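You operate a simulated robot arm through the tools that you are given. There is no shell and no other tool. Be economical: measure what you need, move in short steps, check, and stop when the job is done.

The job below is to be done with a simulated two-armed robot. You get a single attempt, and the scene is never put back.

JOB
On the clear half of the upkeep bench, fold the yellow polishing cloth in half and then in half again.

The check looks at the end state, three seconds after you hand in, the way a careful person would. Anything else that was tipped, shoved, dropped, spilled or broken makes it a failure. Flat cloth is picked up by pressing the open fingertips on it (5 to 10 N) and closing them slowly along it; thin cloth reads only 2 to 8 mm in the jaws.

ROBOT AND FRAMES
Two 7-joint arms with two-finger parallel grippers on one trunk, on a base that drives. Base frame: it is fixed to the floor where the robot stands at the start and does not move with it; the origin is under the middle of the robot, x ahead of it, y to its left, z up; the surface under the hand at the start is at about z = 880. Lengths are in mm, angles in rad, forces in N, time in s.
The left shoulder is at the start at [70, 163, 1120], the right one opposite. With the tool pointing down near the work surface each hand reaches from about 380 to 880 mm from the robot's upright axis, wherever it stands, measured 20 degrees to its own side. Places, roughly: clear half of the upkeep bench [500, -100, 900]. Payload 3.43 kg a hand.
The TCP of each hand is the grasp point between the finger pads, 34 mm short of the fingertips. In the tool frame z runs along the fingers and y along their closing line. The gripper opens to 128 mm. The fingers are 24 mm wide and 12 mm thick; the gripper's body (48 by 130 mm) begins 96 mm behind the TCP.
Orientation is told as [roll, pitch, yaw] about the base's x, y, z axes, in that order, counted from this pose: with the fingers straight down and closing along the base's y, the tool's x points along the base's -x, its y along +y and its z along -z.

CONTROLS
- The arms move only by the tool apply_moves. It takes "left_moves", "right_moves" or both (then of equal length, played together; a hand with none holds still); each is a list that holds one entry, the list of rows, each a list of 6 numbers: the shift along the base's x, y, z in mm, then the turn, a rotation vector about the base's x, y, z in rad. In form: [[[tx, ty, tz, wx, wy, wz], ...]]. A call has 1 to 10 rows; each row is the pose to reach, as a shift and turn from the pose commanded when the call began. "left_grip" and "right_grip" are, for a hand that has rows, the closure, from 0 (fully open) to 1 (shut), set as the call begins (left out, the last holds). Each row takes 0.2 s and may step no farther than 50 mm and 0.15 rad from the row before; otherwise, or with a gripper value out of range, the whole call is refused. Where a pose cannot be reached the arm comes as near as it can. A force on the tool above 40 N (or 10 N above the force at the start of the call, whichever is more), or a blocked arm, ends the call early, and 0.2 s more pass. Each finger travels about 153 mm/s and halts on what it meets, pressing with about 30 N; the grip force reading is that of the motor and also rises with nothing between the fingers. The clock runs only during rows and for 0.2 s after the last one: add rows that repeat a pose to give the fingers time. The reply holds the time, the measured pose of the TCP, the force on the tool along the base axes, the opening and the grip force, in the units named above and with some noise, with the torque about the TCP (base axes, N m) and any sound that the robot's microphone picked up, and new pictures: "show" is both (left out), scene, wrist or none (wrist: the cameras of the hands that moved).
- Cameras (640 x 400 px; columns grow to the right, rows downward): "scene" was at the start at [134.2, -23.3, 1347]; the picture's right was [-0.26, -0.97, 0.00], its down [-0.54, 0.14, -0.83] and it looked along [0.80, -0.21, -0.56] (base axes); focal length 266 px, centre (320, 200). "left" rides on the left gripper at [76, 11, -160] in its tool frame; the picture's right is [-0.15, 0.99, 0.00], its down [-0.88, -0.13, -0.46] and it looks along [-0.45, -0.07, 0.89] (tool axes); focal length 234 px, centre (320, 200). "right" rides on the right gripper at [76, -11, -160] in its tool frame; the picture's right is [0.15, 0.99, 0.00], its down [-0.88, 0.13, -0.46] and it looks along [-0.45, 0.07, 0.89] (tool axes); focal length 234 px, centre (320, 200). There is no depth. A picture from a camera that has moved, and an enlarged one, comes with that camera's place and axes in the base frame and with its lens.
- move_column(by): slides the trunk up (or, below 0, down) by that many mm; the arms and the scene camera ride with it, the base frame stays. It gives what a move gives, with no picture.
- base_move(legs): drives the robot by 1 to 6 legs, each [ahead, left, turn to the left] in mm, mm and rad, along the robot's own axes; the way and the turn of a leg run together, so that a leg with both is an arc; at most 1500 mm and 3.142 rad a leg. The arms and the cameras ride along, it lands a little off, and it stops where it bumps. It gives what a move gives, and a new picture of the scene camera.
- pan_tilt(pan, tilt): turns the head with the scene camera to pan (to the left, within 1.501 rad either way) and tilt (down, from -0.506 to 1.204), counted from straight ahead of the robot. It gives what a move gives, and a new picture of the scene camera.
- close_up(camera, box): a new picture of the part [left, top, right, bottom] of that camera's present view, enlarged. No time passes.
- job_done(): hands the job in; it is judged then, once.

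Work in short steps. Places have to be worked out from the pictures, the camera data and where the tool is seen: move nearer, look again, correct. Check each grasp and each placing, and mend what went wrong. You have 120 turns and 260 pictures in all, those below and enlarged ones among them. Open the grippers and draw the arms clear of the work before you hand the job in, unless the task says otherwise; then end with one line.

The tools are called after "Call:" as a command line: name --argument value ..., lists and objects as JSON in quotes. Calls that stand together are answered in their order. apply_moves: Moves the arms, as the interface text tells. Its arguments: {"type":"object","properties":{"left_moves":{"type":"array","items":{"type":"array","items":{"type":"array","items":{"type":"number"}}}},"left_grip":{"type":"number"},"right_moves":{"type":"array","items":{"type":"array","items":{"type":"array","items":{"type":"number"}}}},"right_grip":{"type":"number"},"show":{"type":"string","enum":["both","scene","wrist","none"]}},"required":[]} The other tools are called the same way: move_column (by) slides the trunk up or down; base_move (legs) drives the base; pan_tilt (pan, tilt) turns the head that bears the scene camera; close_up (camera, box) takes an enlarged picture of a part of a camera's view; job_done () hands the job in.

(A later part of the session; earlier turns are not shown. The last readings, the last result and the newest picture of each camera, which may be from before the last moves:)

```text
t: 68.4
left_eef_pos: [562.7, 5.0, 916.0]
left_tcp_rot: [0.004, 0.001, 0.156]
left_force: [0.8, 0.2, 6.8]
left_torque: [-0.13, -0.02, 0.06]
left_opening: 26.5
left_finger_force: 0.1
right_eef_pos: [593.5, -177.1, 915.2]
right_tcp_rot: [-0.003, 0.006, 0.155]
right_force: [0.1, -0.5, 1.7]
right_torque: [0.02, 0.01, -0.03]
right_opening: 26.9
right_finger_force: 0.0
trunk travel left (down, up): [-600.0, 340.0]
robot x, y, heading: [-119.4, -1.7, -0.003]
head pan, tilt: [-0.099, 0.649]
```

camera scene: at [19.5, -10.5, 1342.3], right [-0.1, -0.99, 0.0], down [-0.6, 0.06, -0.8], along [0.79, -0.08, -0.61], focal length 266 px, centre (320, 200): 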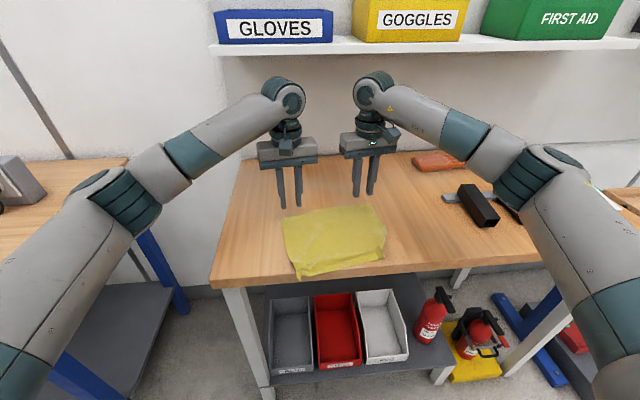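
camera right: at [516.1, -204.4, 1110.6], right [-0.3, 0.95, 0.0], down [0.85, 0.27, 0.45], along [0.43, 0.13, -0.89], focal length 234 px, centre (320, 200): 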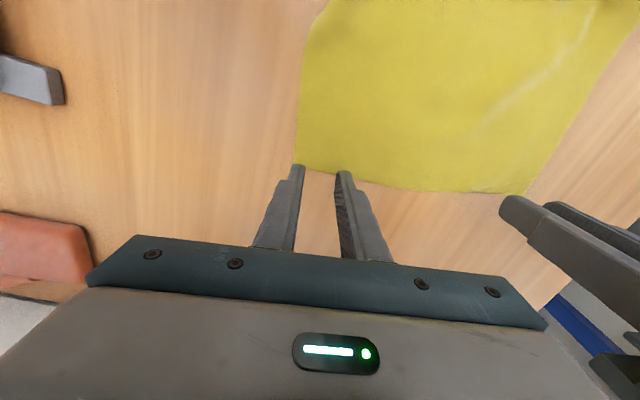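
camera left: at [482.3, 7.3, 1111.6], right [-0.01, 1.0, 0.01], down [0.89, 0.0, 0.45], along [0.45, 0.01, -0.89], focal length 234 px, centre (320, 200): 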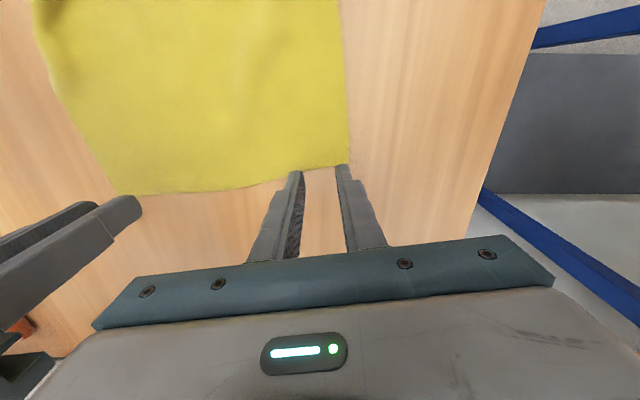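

Call:
apply_moves --left_moves '[[[0, 0, -0.3, 0, 0, 0], [0, 0, -0.3, 0, 0, 0]]]' --right_moves '[[[0, 0, -0.8, 0, 0, 0], [0, 0, -0.8, 0, 0, 0]]]' --show "none"

Call:
apply_moves --left_moves '[[[0, 0, 0, 0, 0, 0], [0, 0, 0, 0, 0, 0]]]' --right_moves '[[[0, 0, -0.3, 0, 0, 0], [0, 0, -0.3, 0, 0, 0]]]' --left_grip 0.83 --right_grip 0.81 --show "none"

Call:
apply_moves --left_moves '[[[0, 0, 0, 0, 0, 0], [0, 0, 0, 0, 0, 0]]]' --right_moves '[[[0, 0, 0, 0, 0, 0], [0, 0, 0, 0, 0, 0]]]' --left_grip 0.87 --right_grip 0.85 --show "none"

Call:
close_up --camera "left" --box '[240, 130, 420, 270]'

Call:
close_up --camera "right" --box '[240, 130, 420, 270]'

```text
t: 69.0
left_eef_pos: [561.5, 4.0, 915.7]
left_tcp_rot: [0.004, -0.001, 0.153]
left_force: [2.3, 0.4, 8.8]
left_torque: [-0.13, -0.07, 0.06]
left_opening: 26.7
left_finger_force: 0.1
right_eef_pos: [592.0, -177.4, 914.6]
right_tcp_rot: [-0.005, 0.004, 0.155]
right_force: [2.1, -1.0, 9.1]
right_torque: [0.12, -0.02, -0.02]
right_opening: 26.5
right_finger_force: 0.0
trunk travel left (down, up): [-600.0, 340.0]
robot x, y, heading: [-115.4, -1.1, -0.002]
head pan, tilt: [-0.099, 0.649]
```

```text
t: 69.6
left_eef_pos: [560.6, 6.0, 915.2]
left_tcp_rot: [0.004, 0.002, 0.154]
left_force: [-0.5, 0.6, 8.6]
left_torque: [-0.1, 0.05, -0.03]
left_opening: 21.2
left_finger_force: 0.1
right_eef_pos: [591.0, -177.1, 916.1]
right_tcp_rot: [-0.005, 0.005, 0.156]
right_force: [1.8, 0.0, 11.8]
right_torque: [0.11, -0.04, -0.03]
right_opening: 23.6
right_finger_force: 0.0
trunk travel left (down, up): [-600.0, 340.0]
robot x, y, heading: [-113.0, 0.8, 0.001]
head pan, tilt: [-0.099, 0.649]
```

```text
t: 70.2
left_eef_pos: [560.6, 4.3, 916.7]
left_tcp_rot: [0.005, -0.002, 0.157]
left_force: [-0.3, 0.5, 6.5]
left_torque: [-0.02, 0.01, -0.01]
left_opening: 15.8
left_finger_force: 0.0
right_eef_pos: [590.6, -177.7, 915.8]
right_tcp_rot: [-0.005, 0.004, 0.156]
right_force: [-0.7, -0.8, 12.8]
right_torque: [0.11, 0.0, -0.01]
right_opening: 18.3
right_finger_force: 0.1
trunk travel left (down, up): [-600.0, 340.0]
robot x, y, heading: [-115.0, 0.8, -0.003]
head pan, tilt: [-0.099, 0.649]
```

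```text
2.86 times, centred on (330, 200) of left
camera zoom: at [484.7, 3.5, 1074.9], right [-0.01, 1.0, 0.01], down [0.89, 0.0, 0.46], along [0.46, 0.01, -0.89], focal length 669 px, centre (291, 200)
```

zoom: 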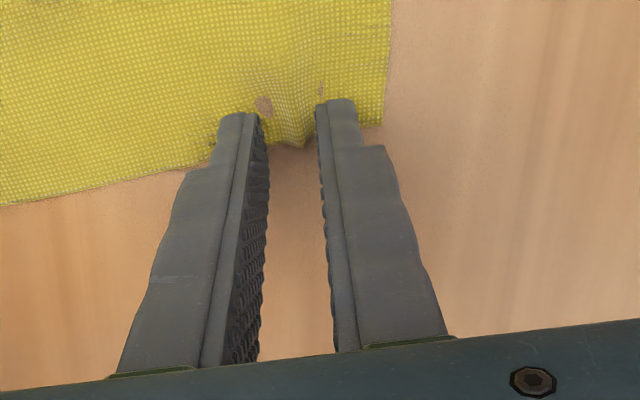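

```text
2.86 times, centred on (330, 200) of right
camera zoom: at [517.9, -198.7, 1074.4], right [-0.3, 0.95, 0.0], down [0.85, 0.27, 0.45], along [0.43, 0.13, -0.89], focal length 669 px, centre (291, 200)
```

zoom: 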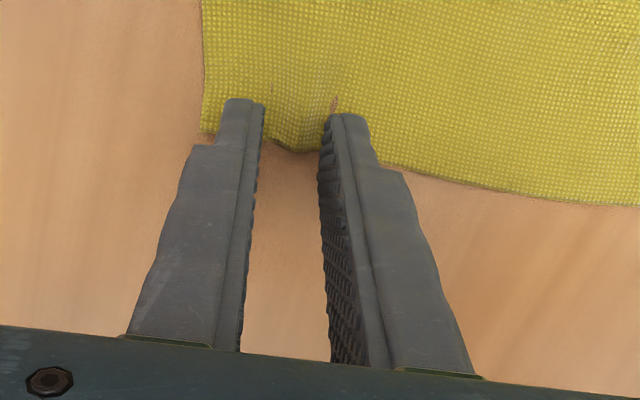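

Ridges are forming on both sides. I'll continue closing with the left pressed slightly more.

Call:
apply_moves --left_moves '[[[0, 0, -0.3, 0, 0, 0], [0, 0, -0.3, 0, 0, 0]]]' --right_moves '[[[0, 0, 0, 0, 0, 0], [0, 0, 0, 0, 0, 0]]]' --left_grip 0.91 --right_grip 0.89 --show "none"

Call:
apply_moves --left_moves '[[[0, 0, -0.2, 0, 0, 0], [0, 0, -0.2, 0, 0, 0]]]' --right_moves '[[[0, 0, 0, 0, 0, 0], [0, 0, 0, 0, 0, 0]]]' --left_grip 0.94 --right_grip 0.93 --show "none"

Call:
apply_moves --left_moves '[[[0, 0, 0, 0, 0, 0], [0, 0, 0, 0, 0, 0]]]' --right_moves '[[[0, 0, 0, 0, 0, 0], [0, 0, 0, 0, 0, 0]]]' --left_grip 0.97 --right_grip 0.97 --show "none"

Call:
apply_moves --left_moves '[[[0, 0, 0, 0, 0, 0], [0, 0, 0, 0, 0, 0]]]' --right_moves '[[[0, 0, 0, 0, 0, 0], [0, 0, 0, 0, 0, 0]]]' --left_grip 1.0 --right_grip 1.0 --show "none"

Call:
close_up --camera "left" --box '[240, 130, 420, 270]'

Call:
close_up --camera "right" --box '[240, 130, 420, 270]'

```text
t: 70.8
left_eef_pos: [561.6, 4.8, 915.9]
left_tcp_rot: [0.006, 0.001, 0.155]
left_force: [0.1, 2.1, 9.4]
left_torque: [-0.06, 0.02, 0.04]
left_opening: 10.9
left_finger_force: 0.0
right_eef_pos: [589.2, -176.4, 915.4]
right_tcp_rot: [-0.007, 0.005, 0.157]
right_force: [1.2, 0.0, 12.6]
right_torque: [0.1, 0.04, -0.01]
right_opening: 13.2
right_finger_force: 0.0
trunk travel left (down, up): [-600.0, 340.0]
robot x, y, heading: [-117.1, -4.0, -0.002]
head pan, tilt: [-0.099, 0.649]
```

```text
t: 71.4
left_eef_pos: [561.1, 3.9, 914.3]
left_tcp_rot: [0.005, -0.003, 0.153]
left_force: [-0.6, -1.2, 13.2]
left_torque: [-0.12, 0.12, 0.0]
left_opening: 7.1
left_finger_force: 0.1
right_eef_pos: [590.8, -177.7, 915.3]
right_tcp_rot: [-0.006, 0.005, 0.156]
right_force: [0.6, 1.8, 10.2]
right_torque: [0.12, -0.01, -0.05]
right_opening: 9.0
right_finger_force: 0.1
trunk travel left (down, up): [-600.0, 340.0]
robot x, y, heading: [-115.5, -2.1, -0.003]
head pan, tilt: [-0.099, 0.649]
```

```text
t: 72.0
left_eef_pos: [560.8, 4.2, 914.2]
left_tcp_rot: [0.004, -0.004, 0.154]
left_force: [0.8, -7.1, 12.5]
left_torque: [-0.3, 0.01, 0.08]
left_opening: 1.8
left_finger_force: 7.6
right_eef_pos: [589.8, -176.5, 915.7]
right_tcp_rot: [-0.004, 0.006, 0.155]
right_force: [-0.5, 5.0, 9.9]
right_torque: [0.27, 0.07, -0.01]
right_opening: 6.0
right_finger_force: 2.5
trunk travel left (down, up): [-600.0, 340.0]
robot x, y, heading: [-116.6, -0.2, -0.01]
head pan, tilt: [-0.099, 0.649]
```

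```text
t: 72.6
left_eef_pos: [561.0, 3.0, 915.2]
left_tcp_rot: [0.003, -0.003, 0.154]
left_force: [3.0, -10.2, 13.5]
left_torque: [-0.41, -0.07, 0.04]
left_opening: 1.5
left_finger_force: 30.0
right_eef_pos: [591.5, -177.9, 915.0]
right_tcp_rot: [-0.004, 0.005, 0.156]
right_force: [-1.9, 10.3, 9.6]
right_torque: [0.4, 0.08, -0.02]
right_opening: 1.7
right_finger_force: 30.3
trunk travel left (down, up): [-600.0, 340.0]
robot x, y, heading: [-114.8, -2.0, 0.002]
head pan, tilt: [-0.099, 0.649]
```

```text
2.86 times, centred on (330, 200) of left
camera zoom: at [484.3, 2.9, 1074.8], right [-0.01, 1.0, 0.0], down [0.89, 0.0, 0.46], along [0.46, 0.01, -0.89], focal length 669 px, centre (291, 200)
```

zoom: 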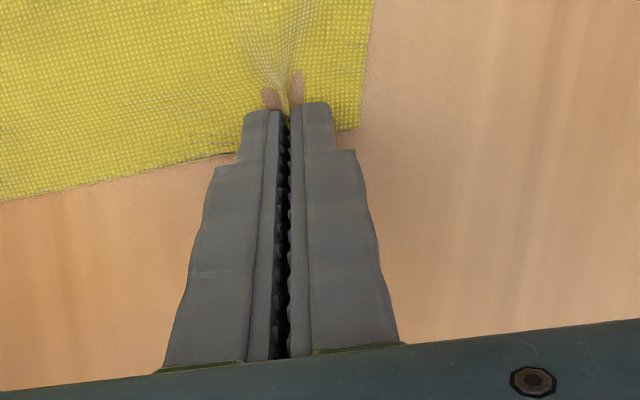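

```text
2.86 times, centred on (330, 200) of right
camera zoom: at [517.6, -198.2, 1074.4], right [-0.3, 0.95, 0.0], down [0.85, 0.27, 0.45], along [0.43, 0.13, -0.89], focal length 669 px, centre (291, 200)
```

zoom: 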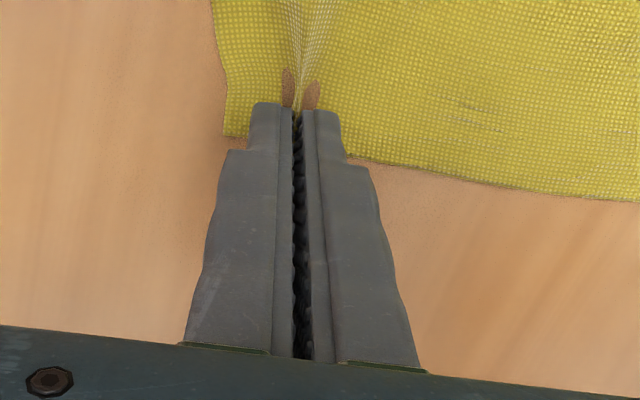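

Both far corners are gripped well. I'll lift 5 mm and drag forward while turning the cloth square, to x = 655.

Call:
apply_moves --left_moves '[[[10, -1, 5, 0, 0, -0.03], [25, -1, 6, 0, 0, -0.06], [40, -1, 6, 0, 0, -0.1], [55, 0, 6, 0, 0, -0.13], [70, 0, 6, 0, 0, -0.155], [85, 0, 6, 0, 0, -0.155], [94, 0, 6, 0, 0, -0.155], [94, 0, 6, 0, 0, -0.155]]]' --right_moves '[[[2, 1, 5, 0, 0, -0.03], [8, 1, 6, 0, 0, -0.06], [16, 1, 6, 0, 0, -0.1], [26, 1, 6, 0, 0, -0.13], [40, 1, 6, 0, 0, -0.155], [55, 1, 6, 0, 0, -0.155], [64, 1, 6, 0, 0, -0.155], [64, 1, 6, 0, 0, -0.155]]]' --show "scene"

Call:
close_up --camera "scene" --box '[240, 170, 420, 290]'

```text
t: 74.4
left_eef_pos: [655.7, 4.1, 918.7]
left_tcp_rot: [0.006, 0.002, 0.001]
left_force: [0.4, -4.9, 0.2]
left_torque: [-0.17, 0.03, 0.04]
left_opening: 1.7
left_finger_force: 29.9
right_eef_pos: [655.4, -176.2, 919.3]
right_tcp_rot: [-0.004, 0.005, 0.004]
right_force: [-0.3, 5.3, -0.1]
right_torque: [0.15, 0.0, -0.01]
right_opening: 1.5
right_finger_force: 30.0
trunk travel left (down, up): [-600.0, 340.0]
robot x, y, heading: [-115.1, 0.7, -0.002]
head pan, tilt: [-0.099, 0.649]
camera scene: at [19.4, -10.5, 1342.3], right [-0.1, -0.99, 0.0], down [-0.6, 0.06, -0.8], along [0.79, -0.08, -0.6], focal length 266 px, centre (320, 200)
```

scene: 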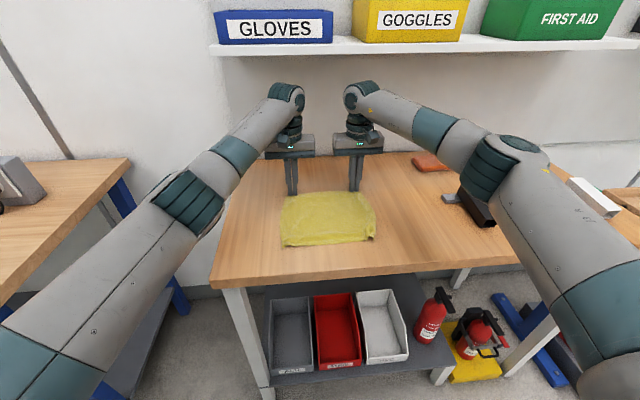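

```text
3.33 times, centred on (330, 230) of scene
camera zoom: at [19.4, -10.5, 1342.3], right [-0.1, -0.99, 0.0], down [-0.6, 0.06, -0.8], along [0.79, -0.08, -0.6], focal length 886 px, centre (287, 100)
```

zoom: 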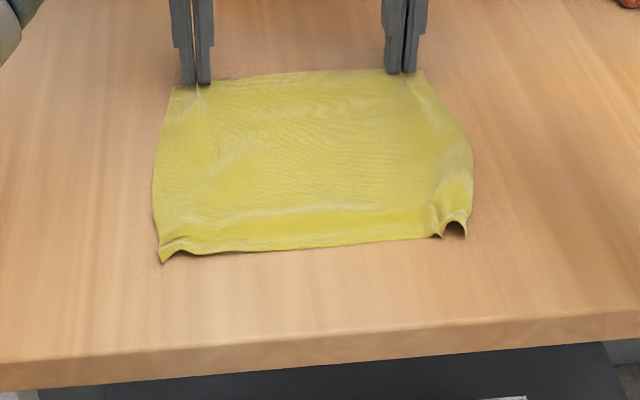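

The cloth is now square: x 451 to about 660, near edge slightly gathered. Still holding the far edge, I'll fold it toward the robot along an arc about x = 555, tilting the fingers forward as I go.

Call:
apply_moves --left_moves '[[[-4, -1, 25, 0, -0.05, 0], [-16, -1, 50, 0, -0.1, 0], [-35, -1, 70, 0, -0.15, 0], [-57, -1, 85, 0, -0.2, 0], [-85, -1, 94, 0, -0.27, 0], [-112, -1, 97, 0, -0.35, 0], [-140, -1, 94, 0, -0.43, 0], [-160, -1, 84, 0, -0.5, 0], [-160, -1, 84, 0, -0.5, 0]]]' --right_moves '[[[-4, 1, 25, 0, -0.05, 0], [-16, 1, 50, 0, -0.1, 0], [-35, 1, 70, 0, -0.15, 0], [-57, 1, 85, 0, -0.2, 0], [-85, 1, 94, 0, -0.27, 0], [-112, 1, 97, 0, -0.35, 0], [-140, 1, 94, 0, -0.43, 0], [-160, 1, 84, 0, -0.5, 0], [-160, 1, 84, 0, -0.5, 0]]]' --show "both"

Call:
close_up --camera "scene" --box '[240, 150, 420, 270]'

```text
t: 76.4
left_eef_pos: [496.9, 3.4, 1002.8]
left_tcp_rot: [0.006, -0.498, 0.001]
left_force: [-0.1, -2.6, 0.5]
left_torque: [-0.04, 0.03, 0.0]
left_opening: 1.6
left_finger_force: 29.2
right_eef_pos: [496.0, -175.8, 1003.8]
right_tcp_rot: [-0.005, -0.496, 0.002]
right_force: [0.4, 1.6, -0.1]
right_torque: [0.07, 0.03, 0.03]
right_opening: 1.8
right_finger_force: 30.5
trunk travel left (down, up): [-600.0, 340.0]
robot x, y, heading: [-116.3, 3.1, -0.002]
head pan, tilt: [-0.099, 0.649]
camera scene: at [19.9, -10.4, 1342.3], right [-0.1, -0.99, 0.0], down [-0.6, 0.06, -0.8], along [0.79, -0.08, -0.61], focal length 266 px, centre (320, 200)
camera right: at [353.3, -185.4, 1107.4], right [-0.13, 0.99, -0.07], down [0.56, 0.13, 0.82], along [0.82, 0.06, -0.57], focal length 234 px, centre (320, 200)
camera left: at [354.3, 13.5, 1106.8], right [0.13, 0.99, 0.08], down [0.56, -0.13, 0.82], along [0.82, -0.06, -0.57], focal length 234 px, centre (320, 200)
```

scene: 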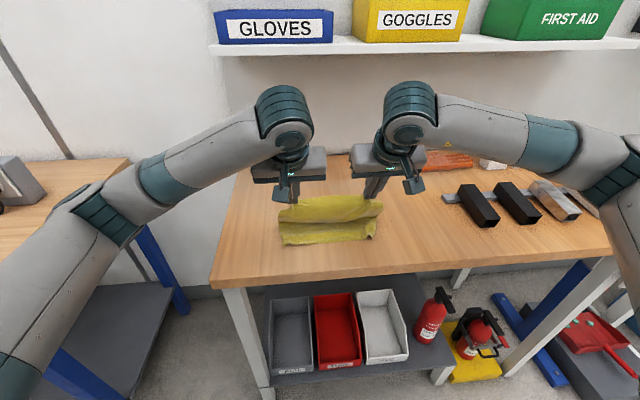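
right: 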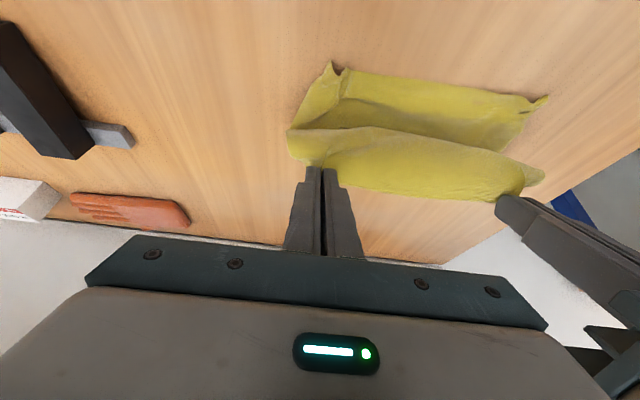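
left: 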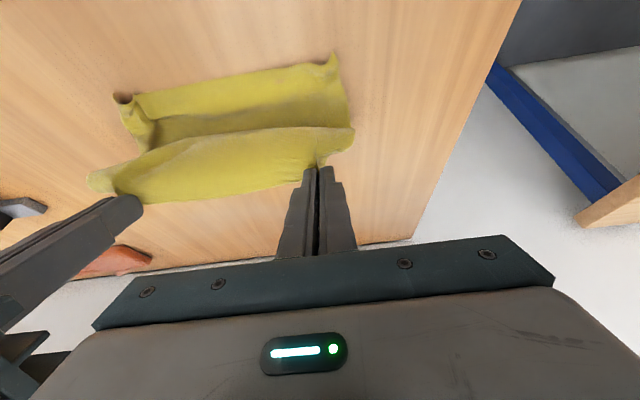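

```text
3.33 times, centred on (330, 210) of scene
camera zoom: at [19.9, -10.4, 1342.3], right [-0.1, -0.99, 0.0], down [-0.6, 0.06, -0.8], along [0.79, -0.08, -0.61], focal length 886 px, centre (287, 167)
```

zoom: 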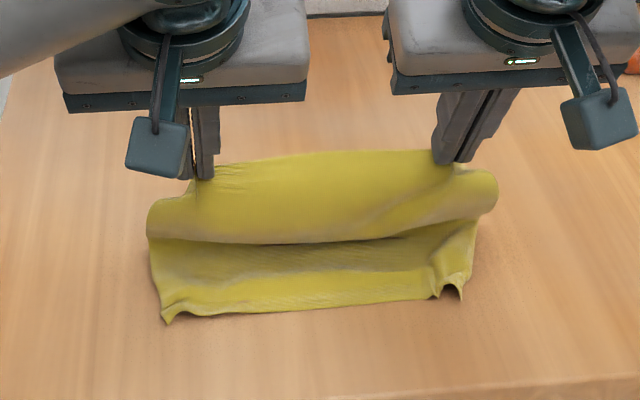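

The sheet is coming over but bows toward the robot at the grip. I'll tilt the fingers further forward (to about 1.1 rad) while lowering toward the near edge.

Call:
apply_moves --left_moves '[[[-6, 0, 0, 0, -0.1, 0], [-12, 0, -3, 0, -0.2, 0], [-20, 0, -8, 0, -0.3, 0], [-28, 0, -16, 0, -0.4, 0], [-38, 0, -26, 0, -0.5, 0], [-48, 0, -36, 0, -0.6, 0], [-48, 0, -36, 0, -0.6, 0]]]' --right_moves '[[[-6, 0, 0, 0, -0.1, 0], [-12, 0, -3, 0, -0.2, 0], [-20, 0, -8, 0, -0.3, 0], [-28, 0, -16, 0, -0.4, 0], [-38, 0, -26, 0, -0.5, 0], [-48, 0, -36, 0, -0.6, 0], [-48, 0, -36, 0, -0.6, 0]]]' --show "both"

Call:
close_up --camera "scene" --box '[240, 150, 420, 270]'

```text
t: 78.0
left_eef_pos: [447.0, 4.0, 967.3]
left_tcp_rot: [0.006, -1.1, 0.001]
left_force: [0.6, 0.5, 1.2]
left_torque: [-0.02, 0.02, 0.04]
left_opening: 1.5
left_finger_force: 30.2
right_eef_pos: [464.7, -172.2, 965.4]
right_tcp_rot: [-0.008, -1.094, 0.005]
right_force: [0.6, 0.2, -0.5]
right_torque: [0.0, -0.01, 0.03]
right_opening: 1.7
right_finger_force: 30.2
right hand out of reach, approached as far as the arm can: row 6, 7
trunk travel left (down, up): [-600.0, 340.0]
robot x, y, heading: [-119.0, -6.0, 0.002]
head pan, tilt: [-0.099, 0.649]
camera scene: at [19.2, -10.0, 1342.3], right [-0.1, -0.99, 0.0], down [-0.6, 0.06, -0.8], along [0.79, -0.08, -0.6], focal length 266 px, centre (320, 200)
camera right: at [287.4, -181.2, 970.7], right [-0.06, 0.99, -0.13], down [0.0, 0.13, 0.99], along [1.0, 0.06, -0.01], focal length 234 px, centre (320, 200)
camera left: at [271.8, 13.7, 972.1], right [0.06, 0.99, 0.13], down [-0.01, -0.13, 0.99], along [1.0, -0.06, 0.0], focal length 234 px, centre (320, 200)
```

scene: 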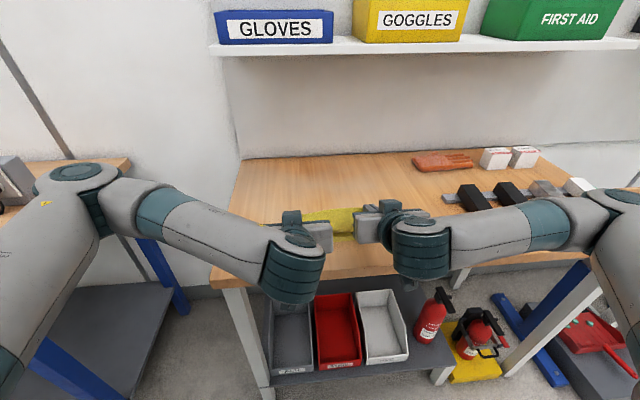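
right: 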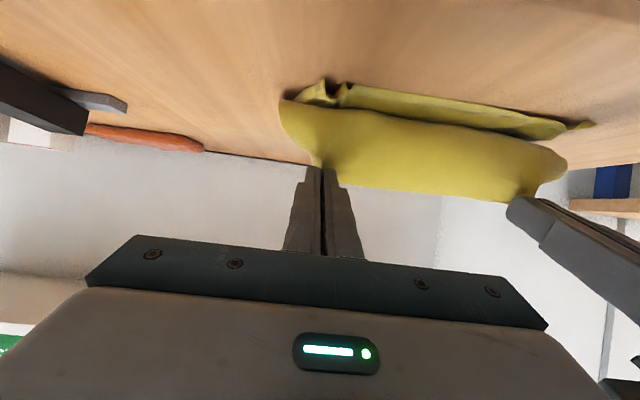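
left: 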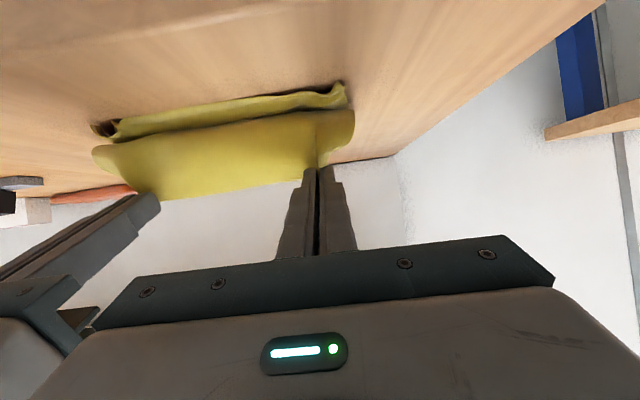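

```text
3.33 times, centred on (330, 210) of scene
camera zoom: at [19.2, -10.0, 1342.3], right [-0.1, -0.99, 0.0], down [-0.6, 0.06, -0.8], along [0.79, -0.08, -0.6], focal length 886 px, centre (287, 167)
```

zoom: 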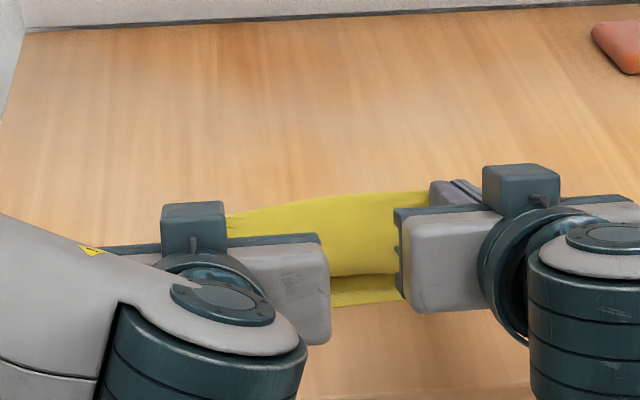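

The fingers are now nearly level and the sheet hangs neatly, but the right arm is at its limit. Backing the base 32 mm carries both hands toward the near edge. Then I'll bring the left forward to match and lower.

Call:
base_move --legs '[[-32, 0, 0]]'

Call:
apply_moves --left_moves '[[[8, 0, -4, 0, 0, 0], [17, 0, -10, 0, 0, 0], [17, 0, -18, 0, 0, 0], [17, 0, -26, 0, 0, 0], [17, 0, -26, 0, 0, 0]]]' --right_moves '[[[0, 0, -4, 0, 0, 0], [0, 0, -10, 0, 0, 0], [0, 0, -18, 0, 0, 0], [0, 0, -26, 0, 0, 0], [0, 0, -26, 0, 0, 0]]]' --show "wrist"

```text
t: 78.8
left_eef_pos: [418.1, 2.3, 967.3]
left_tcp_rot: [0.01, -1.099, -0.003]
left_force: [-0.1, -0.9, -0.4]
left_torque: [0.02, -0.01, 0.03]
left_opening: 1.6
left_finger_force: 29.7
right_eef_pos: [433.1, -170.2, 966.3]
right_tcp_rot: [-0.009, -1.092, 0.001]
right_force: [0.3, -0.4, 0.0]
right_torque: [-0.02, 0.01, 0.0]
right_opening: 1.7
right_finger_force: 30.2
trunk travel left (down, up): [-600.0, 340.0]
robot x, y, heading: [-146.5, -1.5, -0.006]
head pan, tilt: [-0.099, 0.649]
camera scene: at [-11.9, -10.5, 1342.2], right [-0.1, -0.99, 0.0], down [-0.6, 0.06, -0.8], along [0.79, -0.08, -0.6], focal length 266 px, centre (320, 200)
```

scene: 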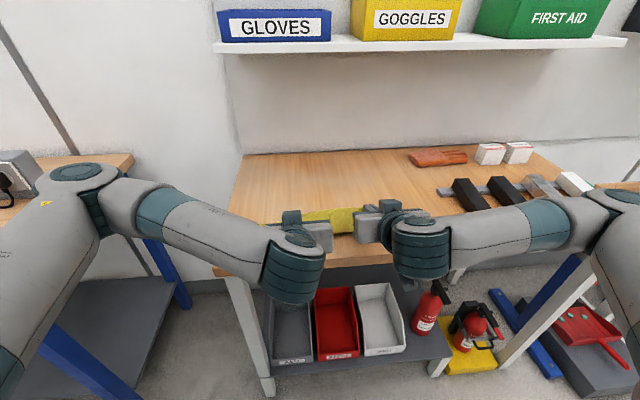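

```text
t: 80.0
left_eef_pos: [434.2, 2.9, 941.3]
left_tcp_rot: [0.01, -1.099, -0.002]
left_force: [-0.1, 0.3, -0.9]
left_torque: [-0.01, 0.02, 0.06]
left_opening: 1.5
left_finger_force: 29.9
right_eef_pos: [433.2, -172.1, 940.4]
right_tcp_rot: [-0.005, -1.092, 0.002]
right_force: [0.5, 0.0, 0.2]
right_torque: [0.01, 0.04, 0.03]
right_opening: 1.7
right_finger_force: 30.1
trunk travel left (down, up): [-600.0, 340.0]
robot x, y, heading: [-145.1, -0.1, -0.003]
head pan, tilt: [-0.099, 0.649]
camera right: at [256.3, -181.9, 945.0], right [-0.06, 0.99, -0.13], down [0.0, 0.13, 0.99], along [1.0, 0.06, -0.01], focal length 234 px, centre (320, 200)
camera left: at [257.6, 13.1, 946.4], right [0.06, 0.99, 0.13], down [0.0, -0.13, 0.99], along [1.0, -0.06, 0.0], focal length 234 px, centre (320, 200)
```

right: 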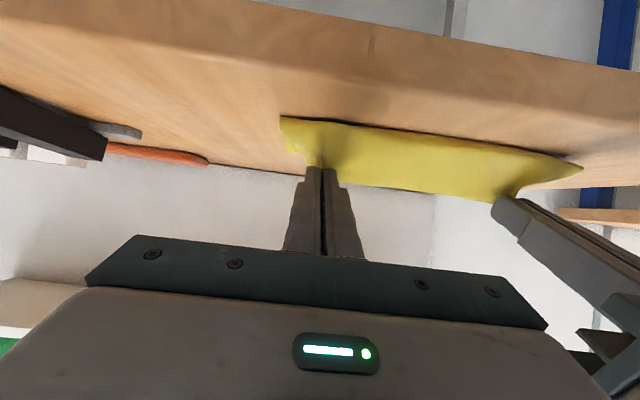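
left: 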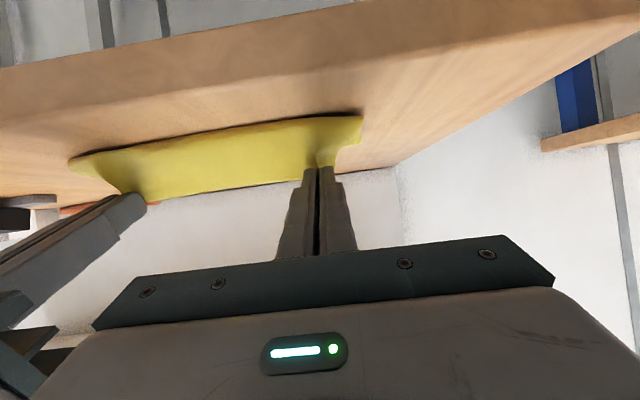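

Working through the level view, this is the inside of the fold: the grip is at x about 464, 43 mm up, the crease near 555 and the bottom near edge near 448. That means the geometry is right. I'll lower another 16 mm, then open the fingers and back the base straight out.

Call:
apply_moves --left_moves '[[[-1, 0, -6, 0, 0, 0], [-2, 0, -12, 0, 0, 0], [-2, 0, -16, 0, 0, 0], [-2, 0, -16, 0, 0, 0]]]' --right_moves '[[[-1, 0, -6, 0, 0, 0], [-2, 0, -12, 0, 0, 0], [-2, 0, -16, 0, 0, 0], [-2, 0, -16, 0, 0, 0]]]' --show "none"

Call:
apply_moves --left_moves '[[[0, 0, 0, 0, 0, 0], [0, 0, 0, 0, 0, 0], [0, 0, 0, 0, 0, 0]]]' --right_moves '[[[0, 0, 0, 0, 0, 0], [0, 0, 0, 0, 0, 0], [0, 0, 0, 0, 0, 0]]]' --left_grip 0.75 --right_grip 0.75 --show "wrist"

```text
t: 81.0
left_eef_pos: [431.6, 1.9, 925.6]
left_tcp_rot: [0.009, -1.097, -0.002]
left_force: [0.1, -0.6, -0.3]
left_torque: [0.0, 0.04, 0.03]
left_opening: 1.6
left_finger_force: 29.8
right_eef_pos: [430.9, -171.9, 923.9]
right_tcp_rot: [-0.007, -1.093, 0.002]
right_force: [1.4, 0.0, -0.5]
right_torque: [0.04, 0.02, 0.03]
right_opening: 1.8
right_finger_force: 29.8
trunk travel left (down, up): [-600.0, 340.0]
robot x, y, heading: [-145.5, -1.8, 0.0]
head pan, tilt: [-0.099, 0.649]
```

```text
t: 81.8
left_eef_pos: [432.7, 2.9, 925.3]
left_tcp_rot: [0.007, -1.099, -0.001]
left_force: [-0.3, -0.7, -0.3]
left_torque: [-0.02, -0.02, 0.02]
left_opening: 32.0
left_finger_force: 0.1
right_eef_pos: [430.4, -171.0, 924.3]
right_tcp_rot: [-0.008, -1.092, 0.003]
right_force: [0.5, -0.6, 0.9]
right_torque: [-0.01, 0.01, -0.03]
right_opening: 32.1
right_finger_force: 0.0
trunk travel left (down, up): [-600.0, 340.0]
robot x, y, heading: [-145.1, -2.2, 0.0]
head pan, tilt: [-0.099, 0.649]
camera right: at [254.2, -181.9, 929.1], right [-0.06, 0.99, -0.13], down [0.0, 0.13, 0.99], along [1.0, 0.06, -0.01], focal length 234 px, centre (320, 200)
camera left: at [255.5, 13.1, 930.5], right [0.06, 0.99, 0.13], down [0.0, -0.13, 0.99], along [1.0, -0.06, 0.0], focal length 234 px, centre (320, 200)
```

right: 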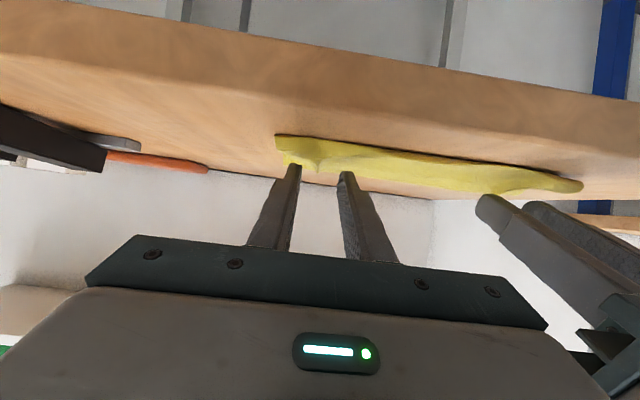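
left: 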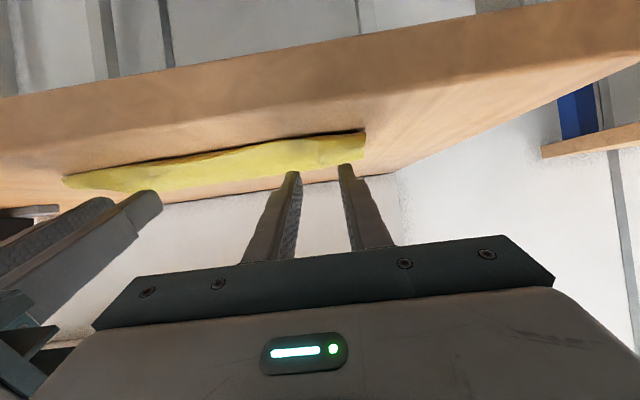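

The edge has dropped. I'll back the base out 130 mm to withdraw the hands, then look.

Call:
base_move --legs '[[-130, 0, 0]]'

Call:
apply_moves --left_moves '[[[0, 10, 20, 0, 0.1, 0], [0, 25, 45, 0, 0.2, 0], [0, 40, 70, 0, 0.3, 0], [10, 60, 95, 0, 0.4, 0], [20, 80, 110, 0, 0.5, 0], [30, 100, 120, 0, 0.6, 0], [40, 120, 120, 0, 0.7, 0], [50, 140, 120, 0, 0.8, 0], [60, 160, 120, 0, 0.95, 0], [60, 180, 120, 0, 1.09, 0]]]' --right_moves '[[[0, -10, 20, 0, 0.1, 0], [0, -25, 45, 0, 0.2, 0], [0, -40, 70, 0, 0.3, 0], [10, -60, 95, 0, 0.4, 0], [20, -80, 110, 0, 0.5, 0], [30, -100, 120, 0, 0.6, 0], [40, -120, 120, 0, 0.7, 0], [50, -140, 120, 0, 0.8, 0], [60, -160, 120, 0, 0.95, 0], [60, -180, 120, 0, 1.09, 0]]]' --show "none"

Call:
pan_tilt --pan -0.1 --tilt 0.6

Call:
close_up --camera "scene" --box '[260, 150, 400, 240]'

```text
t: 83.1
left_eef_pos: [300.3, 2.4, 926.0]
left_tcp_rot: [0.008, -1.101, -0.001]
left_force: [0.1, 0.0, -0.5]
left_torque: [0.03, 0.02, 0.0]
left_opening: 32.0
left_finger_force: 0.0
right_eef_pos: [299.0, -171.1, 923.2]
right_tcp_rot: [-0.006, -1.092, 0.003]
right_force: [-0.8, -0.1, 0.2]
right_torque: [0.0, -0.02, 0.01]
right_opening: 32.1
right_finger_force: 0.0
trunk travel left (down, up): [-600.0, 340.0]
robot x, y, heading: [-279.2, -0.5, -0.007]
head pan, tilt: [-0.099, 0.649]
camera scene: at [-143.7, -10.2, 1342.4], right [-0.1, -0.99, 0.0], down [-0.6, 0.06, -0.8], along [0.79, -0.08, -0.6], focal length 266 px, centre (320, 200)
```

scene: 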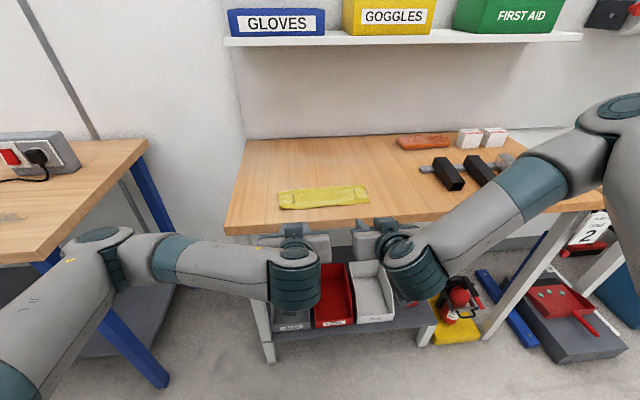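

```text
t: 85.3
left_eef_pos: [360.9, 182.1, 1045.5]
left_tcp_rot: [0.005, -0.008, -0.002]
left_force: [0.7, 0.0, 0.0]
left_torque: [-0.03, 0.0, 0.01]
left_opening: 32.0
left_finger_force: 0.0
right_eef_pos: [359.1, -351.9, 1044.3]
right_tcp_rot: [-0.005, -0.001, 0.004]
right_force: [0.3, -0.5, 0.7]
right_torque: [-0.02, -0.01, 0.02]
right_opening: 31.9
right_finger_force: 0.0
trunk travel left (down, up): [-600.0, 340.0]
robot x, y, heading: [-280.1, -2.5, -0.007]
head pan, tilt: [-0.099, 0.649]
```

```text
t: 85.9
left_eef_pos: [361.4, 182.5, 1046.4]
left_tcp_rot: [0.006, -0.008, -0.001]
left_force: [-0.5, 0.0, -0.1]
left_torque: [0.01, -0.05, 0.02]
left_opening: 32.0
left_finger_force: 0.0
right_eef_pos: [360.6, -352.5, 1045.0]
right_tcp_rot: [-0.006, -0.002, 0.003]
right_force: [0.2, 0.0, 0.1]
right_torque: [0.02, 0.0, 0.03]
right_opening: 31.8
right_finger_force: 0.0
trunk travel left (down, up): [-600.0, 340.0]
robot x, y, heading: [-279.4, -2.3, -0.002]
head pan, tilt: [-0.099, 0.6]
camera scene: at [-141.7, -10.4, 1346.6], right [-0.1, -0.99, 0.0], down [-0.56, 0.06, -0.82], along [0.82, -0.08, -0.57], focal length 266 px, centre (320, 200)
```

scene: 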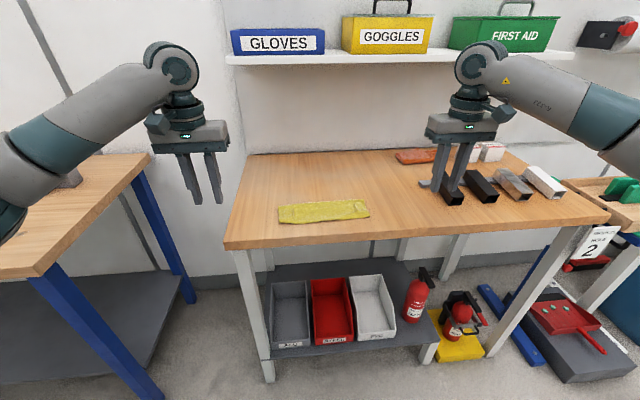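

```text
4.44 times, centred on (330, 195) of scene
camera zoom: at [-141.7, -10.4, 1346.6], right [-0.1, -0.99, 0.0], down [-0.56, 0.06, -0.82], along [0.82, -0.08, -0.57], focal length 1181 px, centre (276, 222)
```

zoom: 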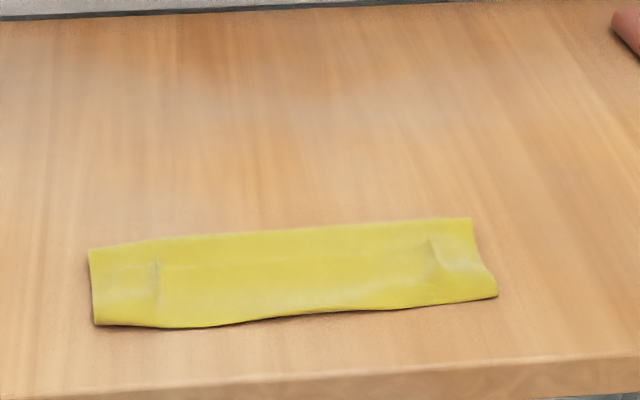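

A neat strip. I'll drive forward again to view it closely and measure it.

Call:
base_move --legs '[[200, 0, 0]]'

Call:
pan_tilt --pan -0.1 --tilt 0.75

Call:
close_up --camera "scene" --box '[260, 150, 400, 240]'

```text
t: 87.5
left_eef_pos: [559.1, 182.2, 1045.6]
left_tcp_rot: [0.007, -0.01, -0.003]
left_force: [1.2, 0.2, -0.5]
left_torque: [0.01, 0.02, 0.02]
left_opening: 32.1
left_finger_force: 0.1
right_eef_pos: [559.4, -353.6, 1045.0]
right_tcp_rot: [-0.004, -0.002, -0.001]
right_force: [0.3, -0.3, -0.4]
right_torque: [-0.02, 0.03, 0.01]
right_opening: 32.2
right_finger_force: 0.0
trunk travel left (down, up): [-600.0, 340.0]
robot x, y, heading: [-76.9, 1.9, -0.009]
head pan, tilt: [-0.099, 0.6]
camera scene: at [57.5, -10.9, 1346.6], right [-0.1, -0.99, 0.0], down [-0.56, 0.06, -0.82], along [0.82, -0.08, -0.57], focal length 266 px, centre (320, 200)
```

scene: 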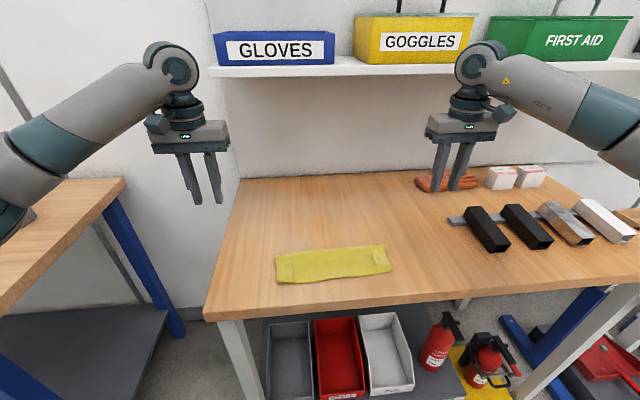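

```text
t: 88.2
left_eef_pos: [558.8, 181.4, 1045.8]
left_tcp_rot: [0.007, -0.01, -0.002]
left_force: [0.7, -0.5, 0.1]
left_torque: [-0.02, 0.02, -0.01]
left_opening: 31.7
left_finger_force: 0.1
right_eef_pos: [557.8, -352.9, 1044.4]
right_tcp_rot: [-0.007, -0.001, 0.001]
right_force: [0.0, 0.0, 0.0]
right_torque: [-0.01, -0.01, 0.0]
right_opening: 32.3
right_finger_force: 0.0
trunk travel left (down, up): [-600.0, 340.0]
robot x, y, heading: [-78.0, 3.2, 0.001]
head pan, tilt: [-0.099, 0.75]
camera scene: at [51.9, -10.4, 1333.7], right [-0.1, -0.99, 0.0], down [-0.68, 0.07, -0.73], along [0.73, -0.07, -0.68], focal length 266 px, centre (320, 200)
```

scene: 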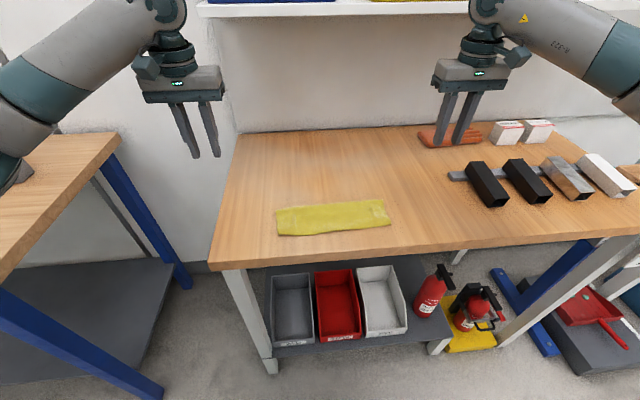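

```text
4.44 times, centred on (330, 195) of scene
camera zoom: at [51.9, -10.4, 1333.7], right [-0.1, -0.99, 0.0], down [-0.68, 0.07, -0.73], along [0.73, -0.07, -0.68], focal length 1181 px, centre (276, 222)
```

zoom: 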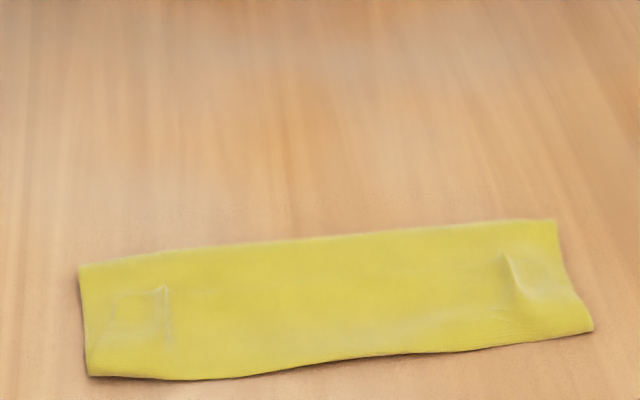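

The strip measures about 260 × 80 mm (x 438 to 517), narrower than the 110 mm half, so I need to see how the near edges lie.

Call:
close_up --camera "scene" --box '[272, 195, 334, 240]'

Call:
close_up --camera "scene" --box '[334, 192, 396, 237]'

```text
8.89 times, centred on (303, 218) of scene
camera zoom: at [51.9, -10.4, 1333.7], right [-0.1, -0.99, 0.0], down [-0.68, 0.07, -0.73], along [0.73, -0.07, -0.68], focal length 2362 px, centre (471, 44)
```

zoom: 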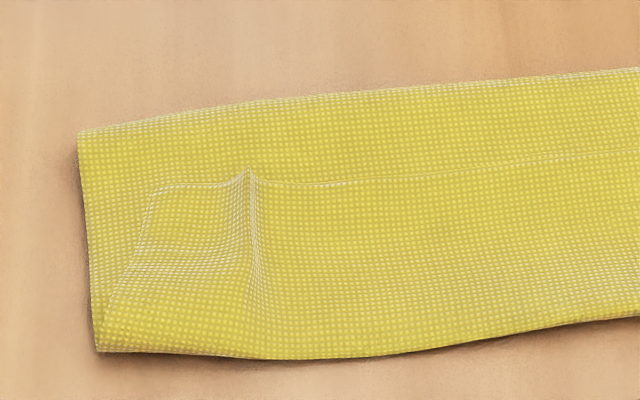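

```text
8.89 times, centred on (365, 214) of scene
camera zoom: at [51.9, -10.4, 1333.7], right [-0.1, -0.99, 0.0], down [-0.68, 0.07, -0.73], along [0.73, -0.07, -0.68], focal length 2362 px, centre (-80, 71)
```

zoom: 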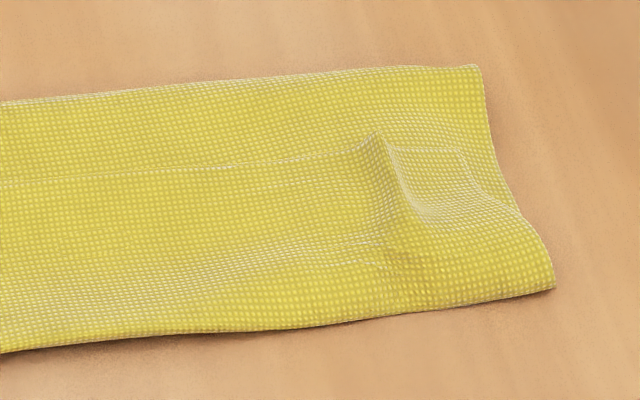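

The zooms show a lip about 50 mm wide folded back on top, its edge at x about 490. The cause is the way cloth leaves the side of the fingers. I'll unroll it by gripping the lip at its two raised pinch ridges and carrying it forward, then refold with the jaws turned 90° so the cloth hangs straight down from the tips. First I'll position both hands over the ridges.

Call:
apply_moves --left_moves '[[[-15, -40, 0, 0, 0, 0], [-30, -80, -5, 0, 0, 0], [-50, -120, -25, 0, 0, 0], [-70, -155, -55, 0, 0, 0], [-77, -177, -85, 0, 0, 0], [-77, -177, -105, 0, 0, 0], [-77, -177, -105, 0, 0, 0]]]' --right_moves '[[[-15, 40, 0, 0, 0, 0], [-30, 80, -5, 0, 0, 0], [-50, 120, -25, 0, 0, 0], [-62, 155, -55, 0, 0, 0], [-68, 178, -85, 0, 0, 0], [-68, 178, -105, 0, 0, 0], [-68, 178, -105, 0, 0, 0]]]' --left_grip 0.78 --right_grip 0.78 --show "none"

Call:
close_up --camera "left" --box '[200, 80, 440, 260]'

Call:
close_up --camera "right" --box '[200, 80, 440, 260]'

```text
refused: row 4 steps farther than a row can; nothing moved
```

```text
2.22 times, centred on (320, 170) of left
camera zoom: at [482.9, 192.0, 1205.0], right [0.15, 0.99, 0.01], down [0.88, -0.13, 0.46], along [0.46, -0.06, -0.89], focal length 520 px, centre (320, 267)
```

zoom: 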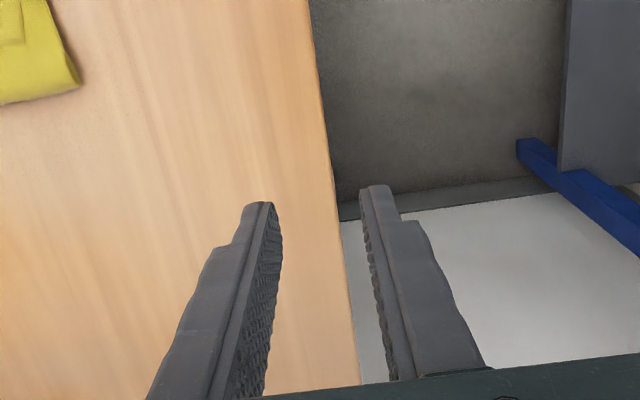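

```text
2.22 times, centred on (320, 170) of right
camera zoom: at [482.4, -362.7, 1203.1], right [-0.15, 0.99, -0.01], down [0.88, 0.13, 0.46], along [0.45, 0.06, -0.89], focal length 520 px, centre (320, 267)
```

zoom: 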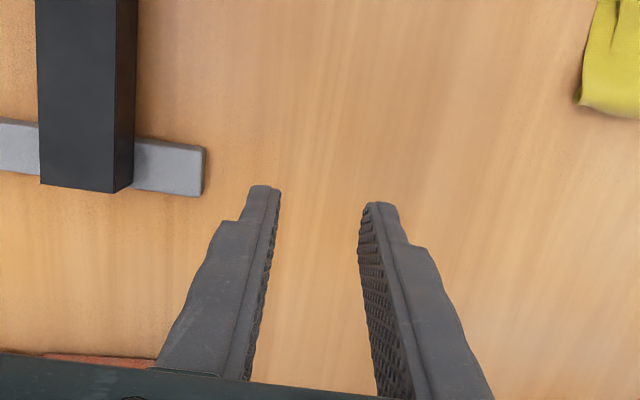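

One row stepped too far, so I'll repeat it in smaller steps.

Call:
apply_moves --left_moves '[[[-15, -40, 0, 0, 0, 0], [-30, -80, -5, 0, 0, 0], [-48, -115, -25, 0, 0, 0], [-62, -145, -50, 0, 0, 0], [-77, -170, -75, 0, 0, 0], [-77, -177, -105, 0, 0, 0], [-77, -177, -105, 0, 0, 0]]]' --right_moves '[[[-15, 40, 0, 0, 0, 0], [-30, 80, -5, 0, 0, 0], [-46, 115, -25, 0, 0, 0], [-58, 145, -50, 0, 0, 0], [-68, 170, -75, 0, 0, 0], [-68, 178, -105, 0, 0, 0], [-68, 178, -105, 0, 0, 0]]]' --left_grip 0.78 --right_grip 0.78 --show "none"

Call:
close_up --camera "left" --box '[200, 80, 440, 260]'

Call:
close_up --camera "right" --box '[200, 80, 440, 260]'

Call:
close_up --camera "scene" --box '[260, 160, 400, 250]'

```text
t: 89.8
left_eef_pos: [482.2, 4.8, 942.1]
left_tcp_rot: [0.006, -0.011, -0.001]
left_force: [0.3, 0.6, 0.5]
left_torque: [0.0, -0.01, 0.01]
left_opening: 28.5
left_finger_force: 0.0
right_eef_pos: [489.3, -174.2, 939.6]
right_tcp_rot: [-0.007, -0.003, 0.0]
right_force: [0.5, 0.0, -0.3]
right_torque: [0.01, -0.01, 0.02]
right_opening: 28.3
right_finger_force: 0.0
trunk travel left (down, up): [-600.0, 340.0]
robot x, y, heading: [-83.1, -1.4, -0.005]
head pan, tilt: [-0.099, 0.75]
```

```text
2.22 times, centred on (320, 170) of left
camera zoom: at [405.6, 14.3, 1100.6], right [0.15, 0.99, 0.01], down [0.88, -0.13, 0.46], along [0.46, -0.06, -0.89], focal length 520 px, centre (320, 267)
```

zoom: 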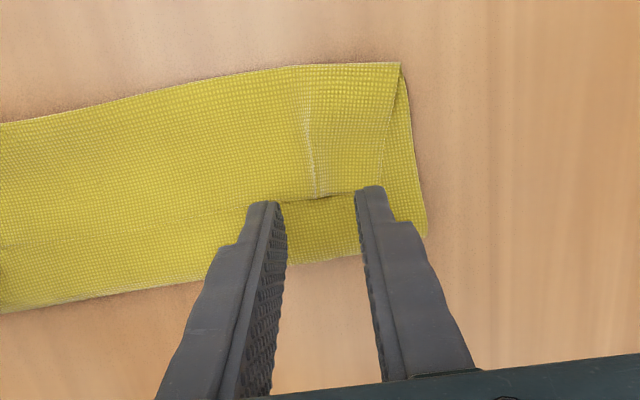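

```text
2.22 times, centred on (320, 170) of right
camera zoom: at [412.6, -184.4, 1098.9], right [-0.15, 0.99, -0.01], down [0.88, 0.13, 0.46], along [0.45, 0.06, -0.89], focal length 520 px, centre (320, 267)
```

zoom: 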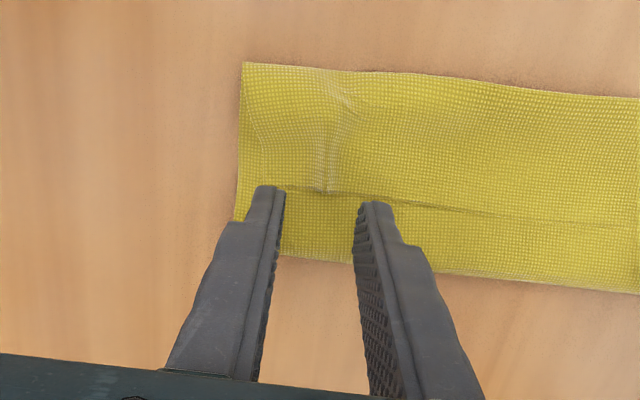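

```text
4.44 times, centred on (330, 205) of scene
camera zoom: at [50.8, -10.3, 1333.9], right [-0.1, -0.99, 0.0], down [-0.68, 0.07, -0.73], along [0.73, -0.07, -0.68], focal length 1181 px, centre (276, 178)
```

zoom: 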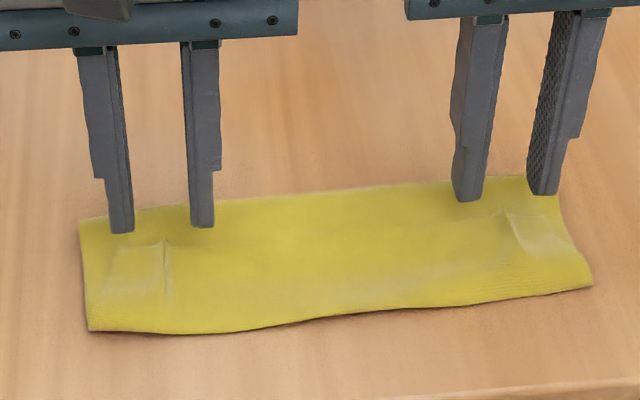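

The lip edge lies at x about 484 at both ridges. I'll adjust slightly and press down onto it.

Call:
apply_moves --left_moves '[[[0, -2, -12, 0, 0, 0], [0, -2, -20, 0, 0, 0], [0, -2, -24, 0, 0, 0], [0, -2, -24, 0, 0, 0]]]' --right_moves '[[[-7, 1, -10, 0, 0, 0], [-7, 1, -18, 0, 0, 0], [-7, 1, -22, 0, 0, 0], [-7, 1, -22, 0, 0, 0]]]' --show "none"

```text
t: 90.8
left_eef_pos: [481.6, 2.4, 916.9]
left_tcp_rot: [0.008, -0.008, -0.002]
left_force: [-1.3, -0.8, 0.9]
left_torque: [-0.01, 0.01, 0.01]
left_opening: 28.2
left_finger_force: 0.0
right_eef_pos: [482.3, -174.8, 917.1]
right_tcp_rot: [-0.005, -0.002, -0.001]
right_force: [-0.5, -0.1, 0.7]
right_torque: [0.01, 0.02, -0.02]
right_opening: 28.1
right_finger_force: 0.0
trunk travel left (down, up): [-600.0, 340.0]
robot x, y, heading: [-76.0, -3.7, -0.001]
head pan, tilt: [-0.099, 0.75]
```

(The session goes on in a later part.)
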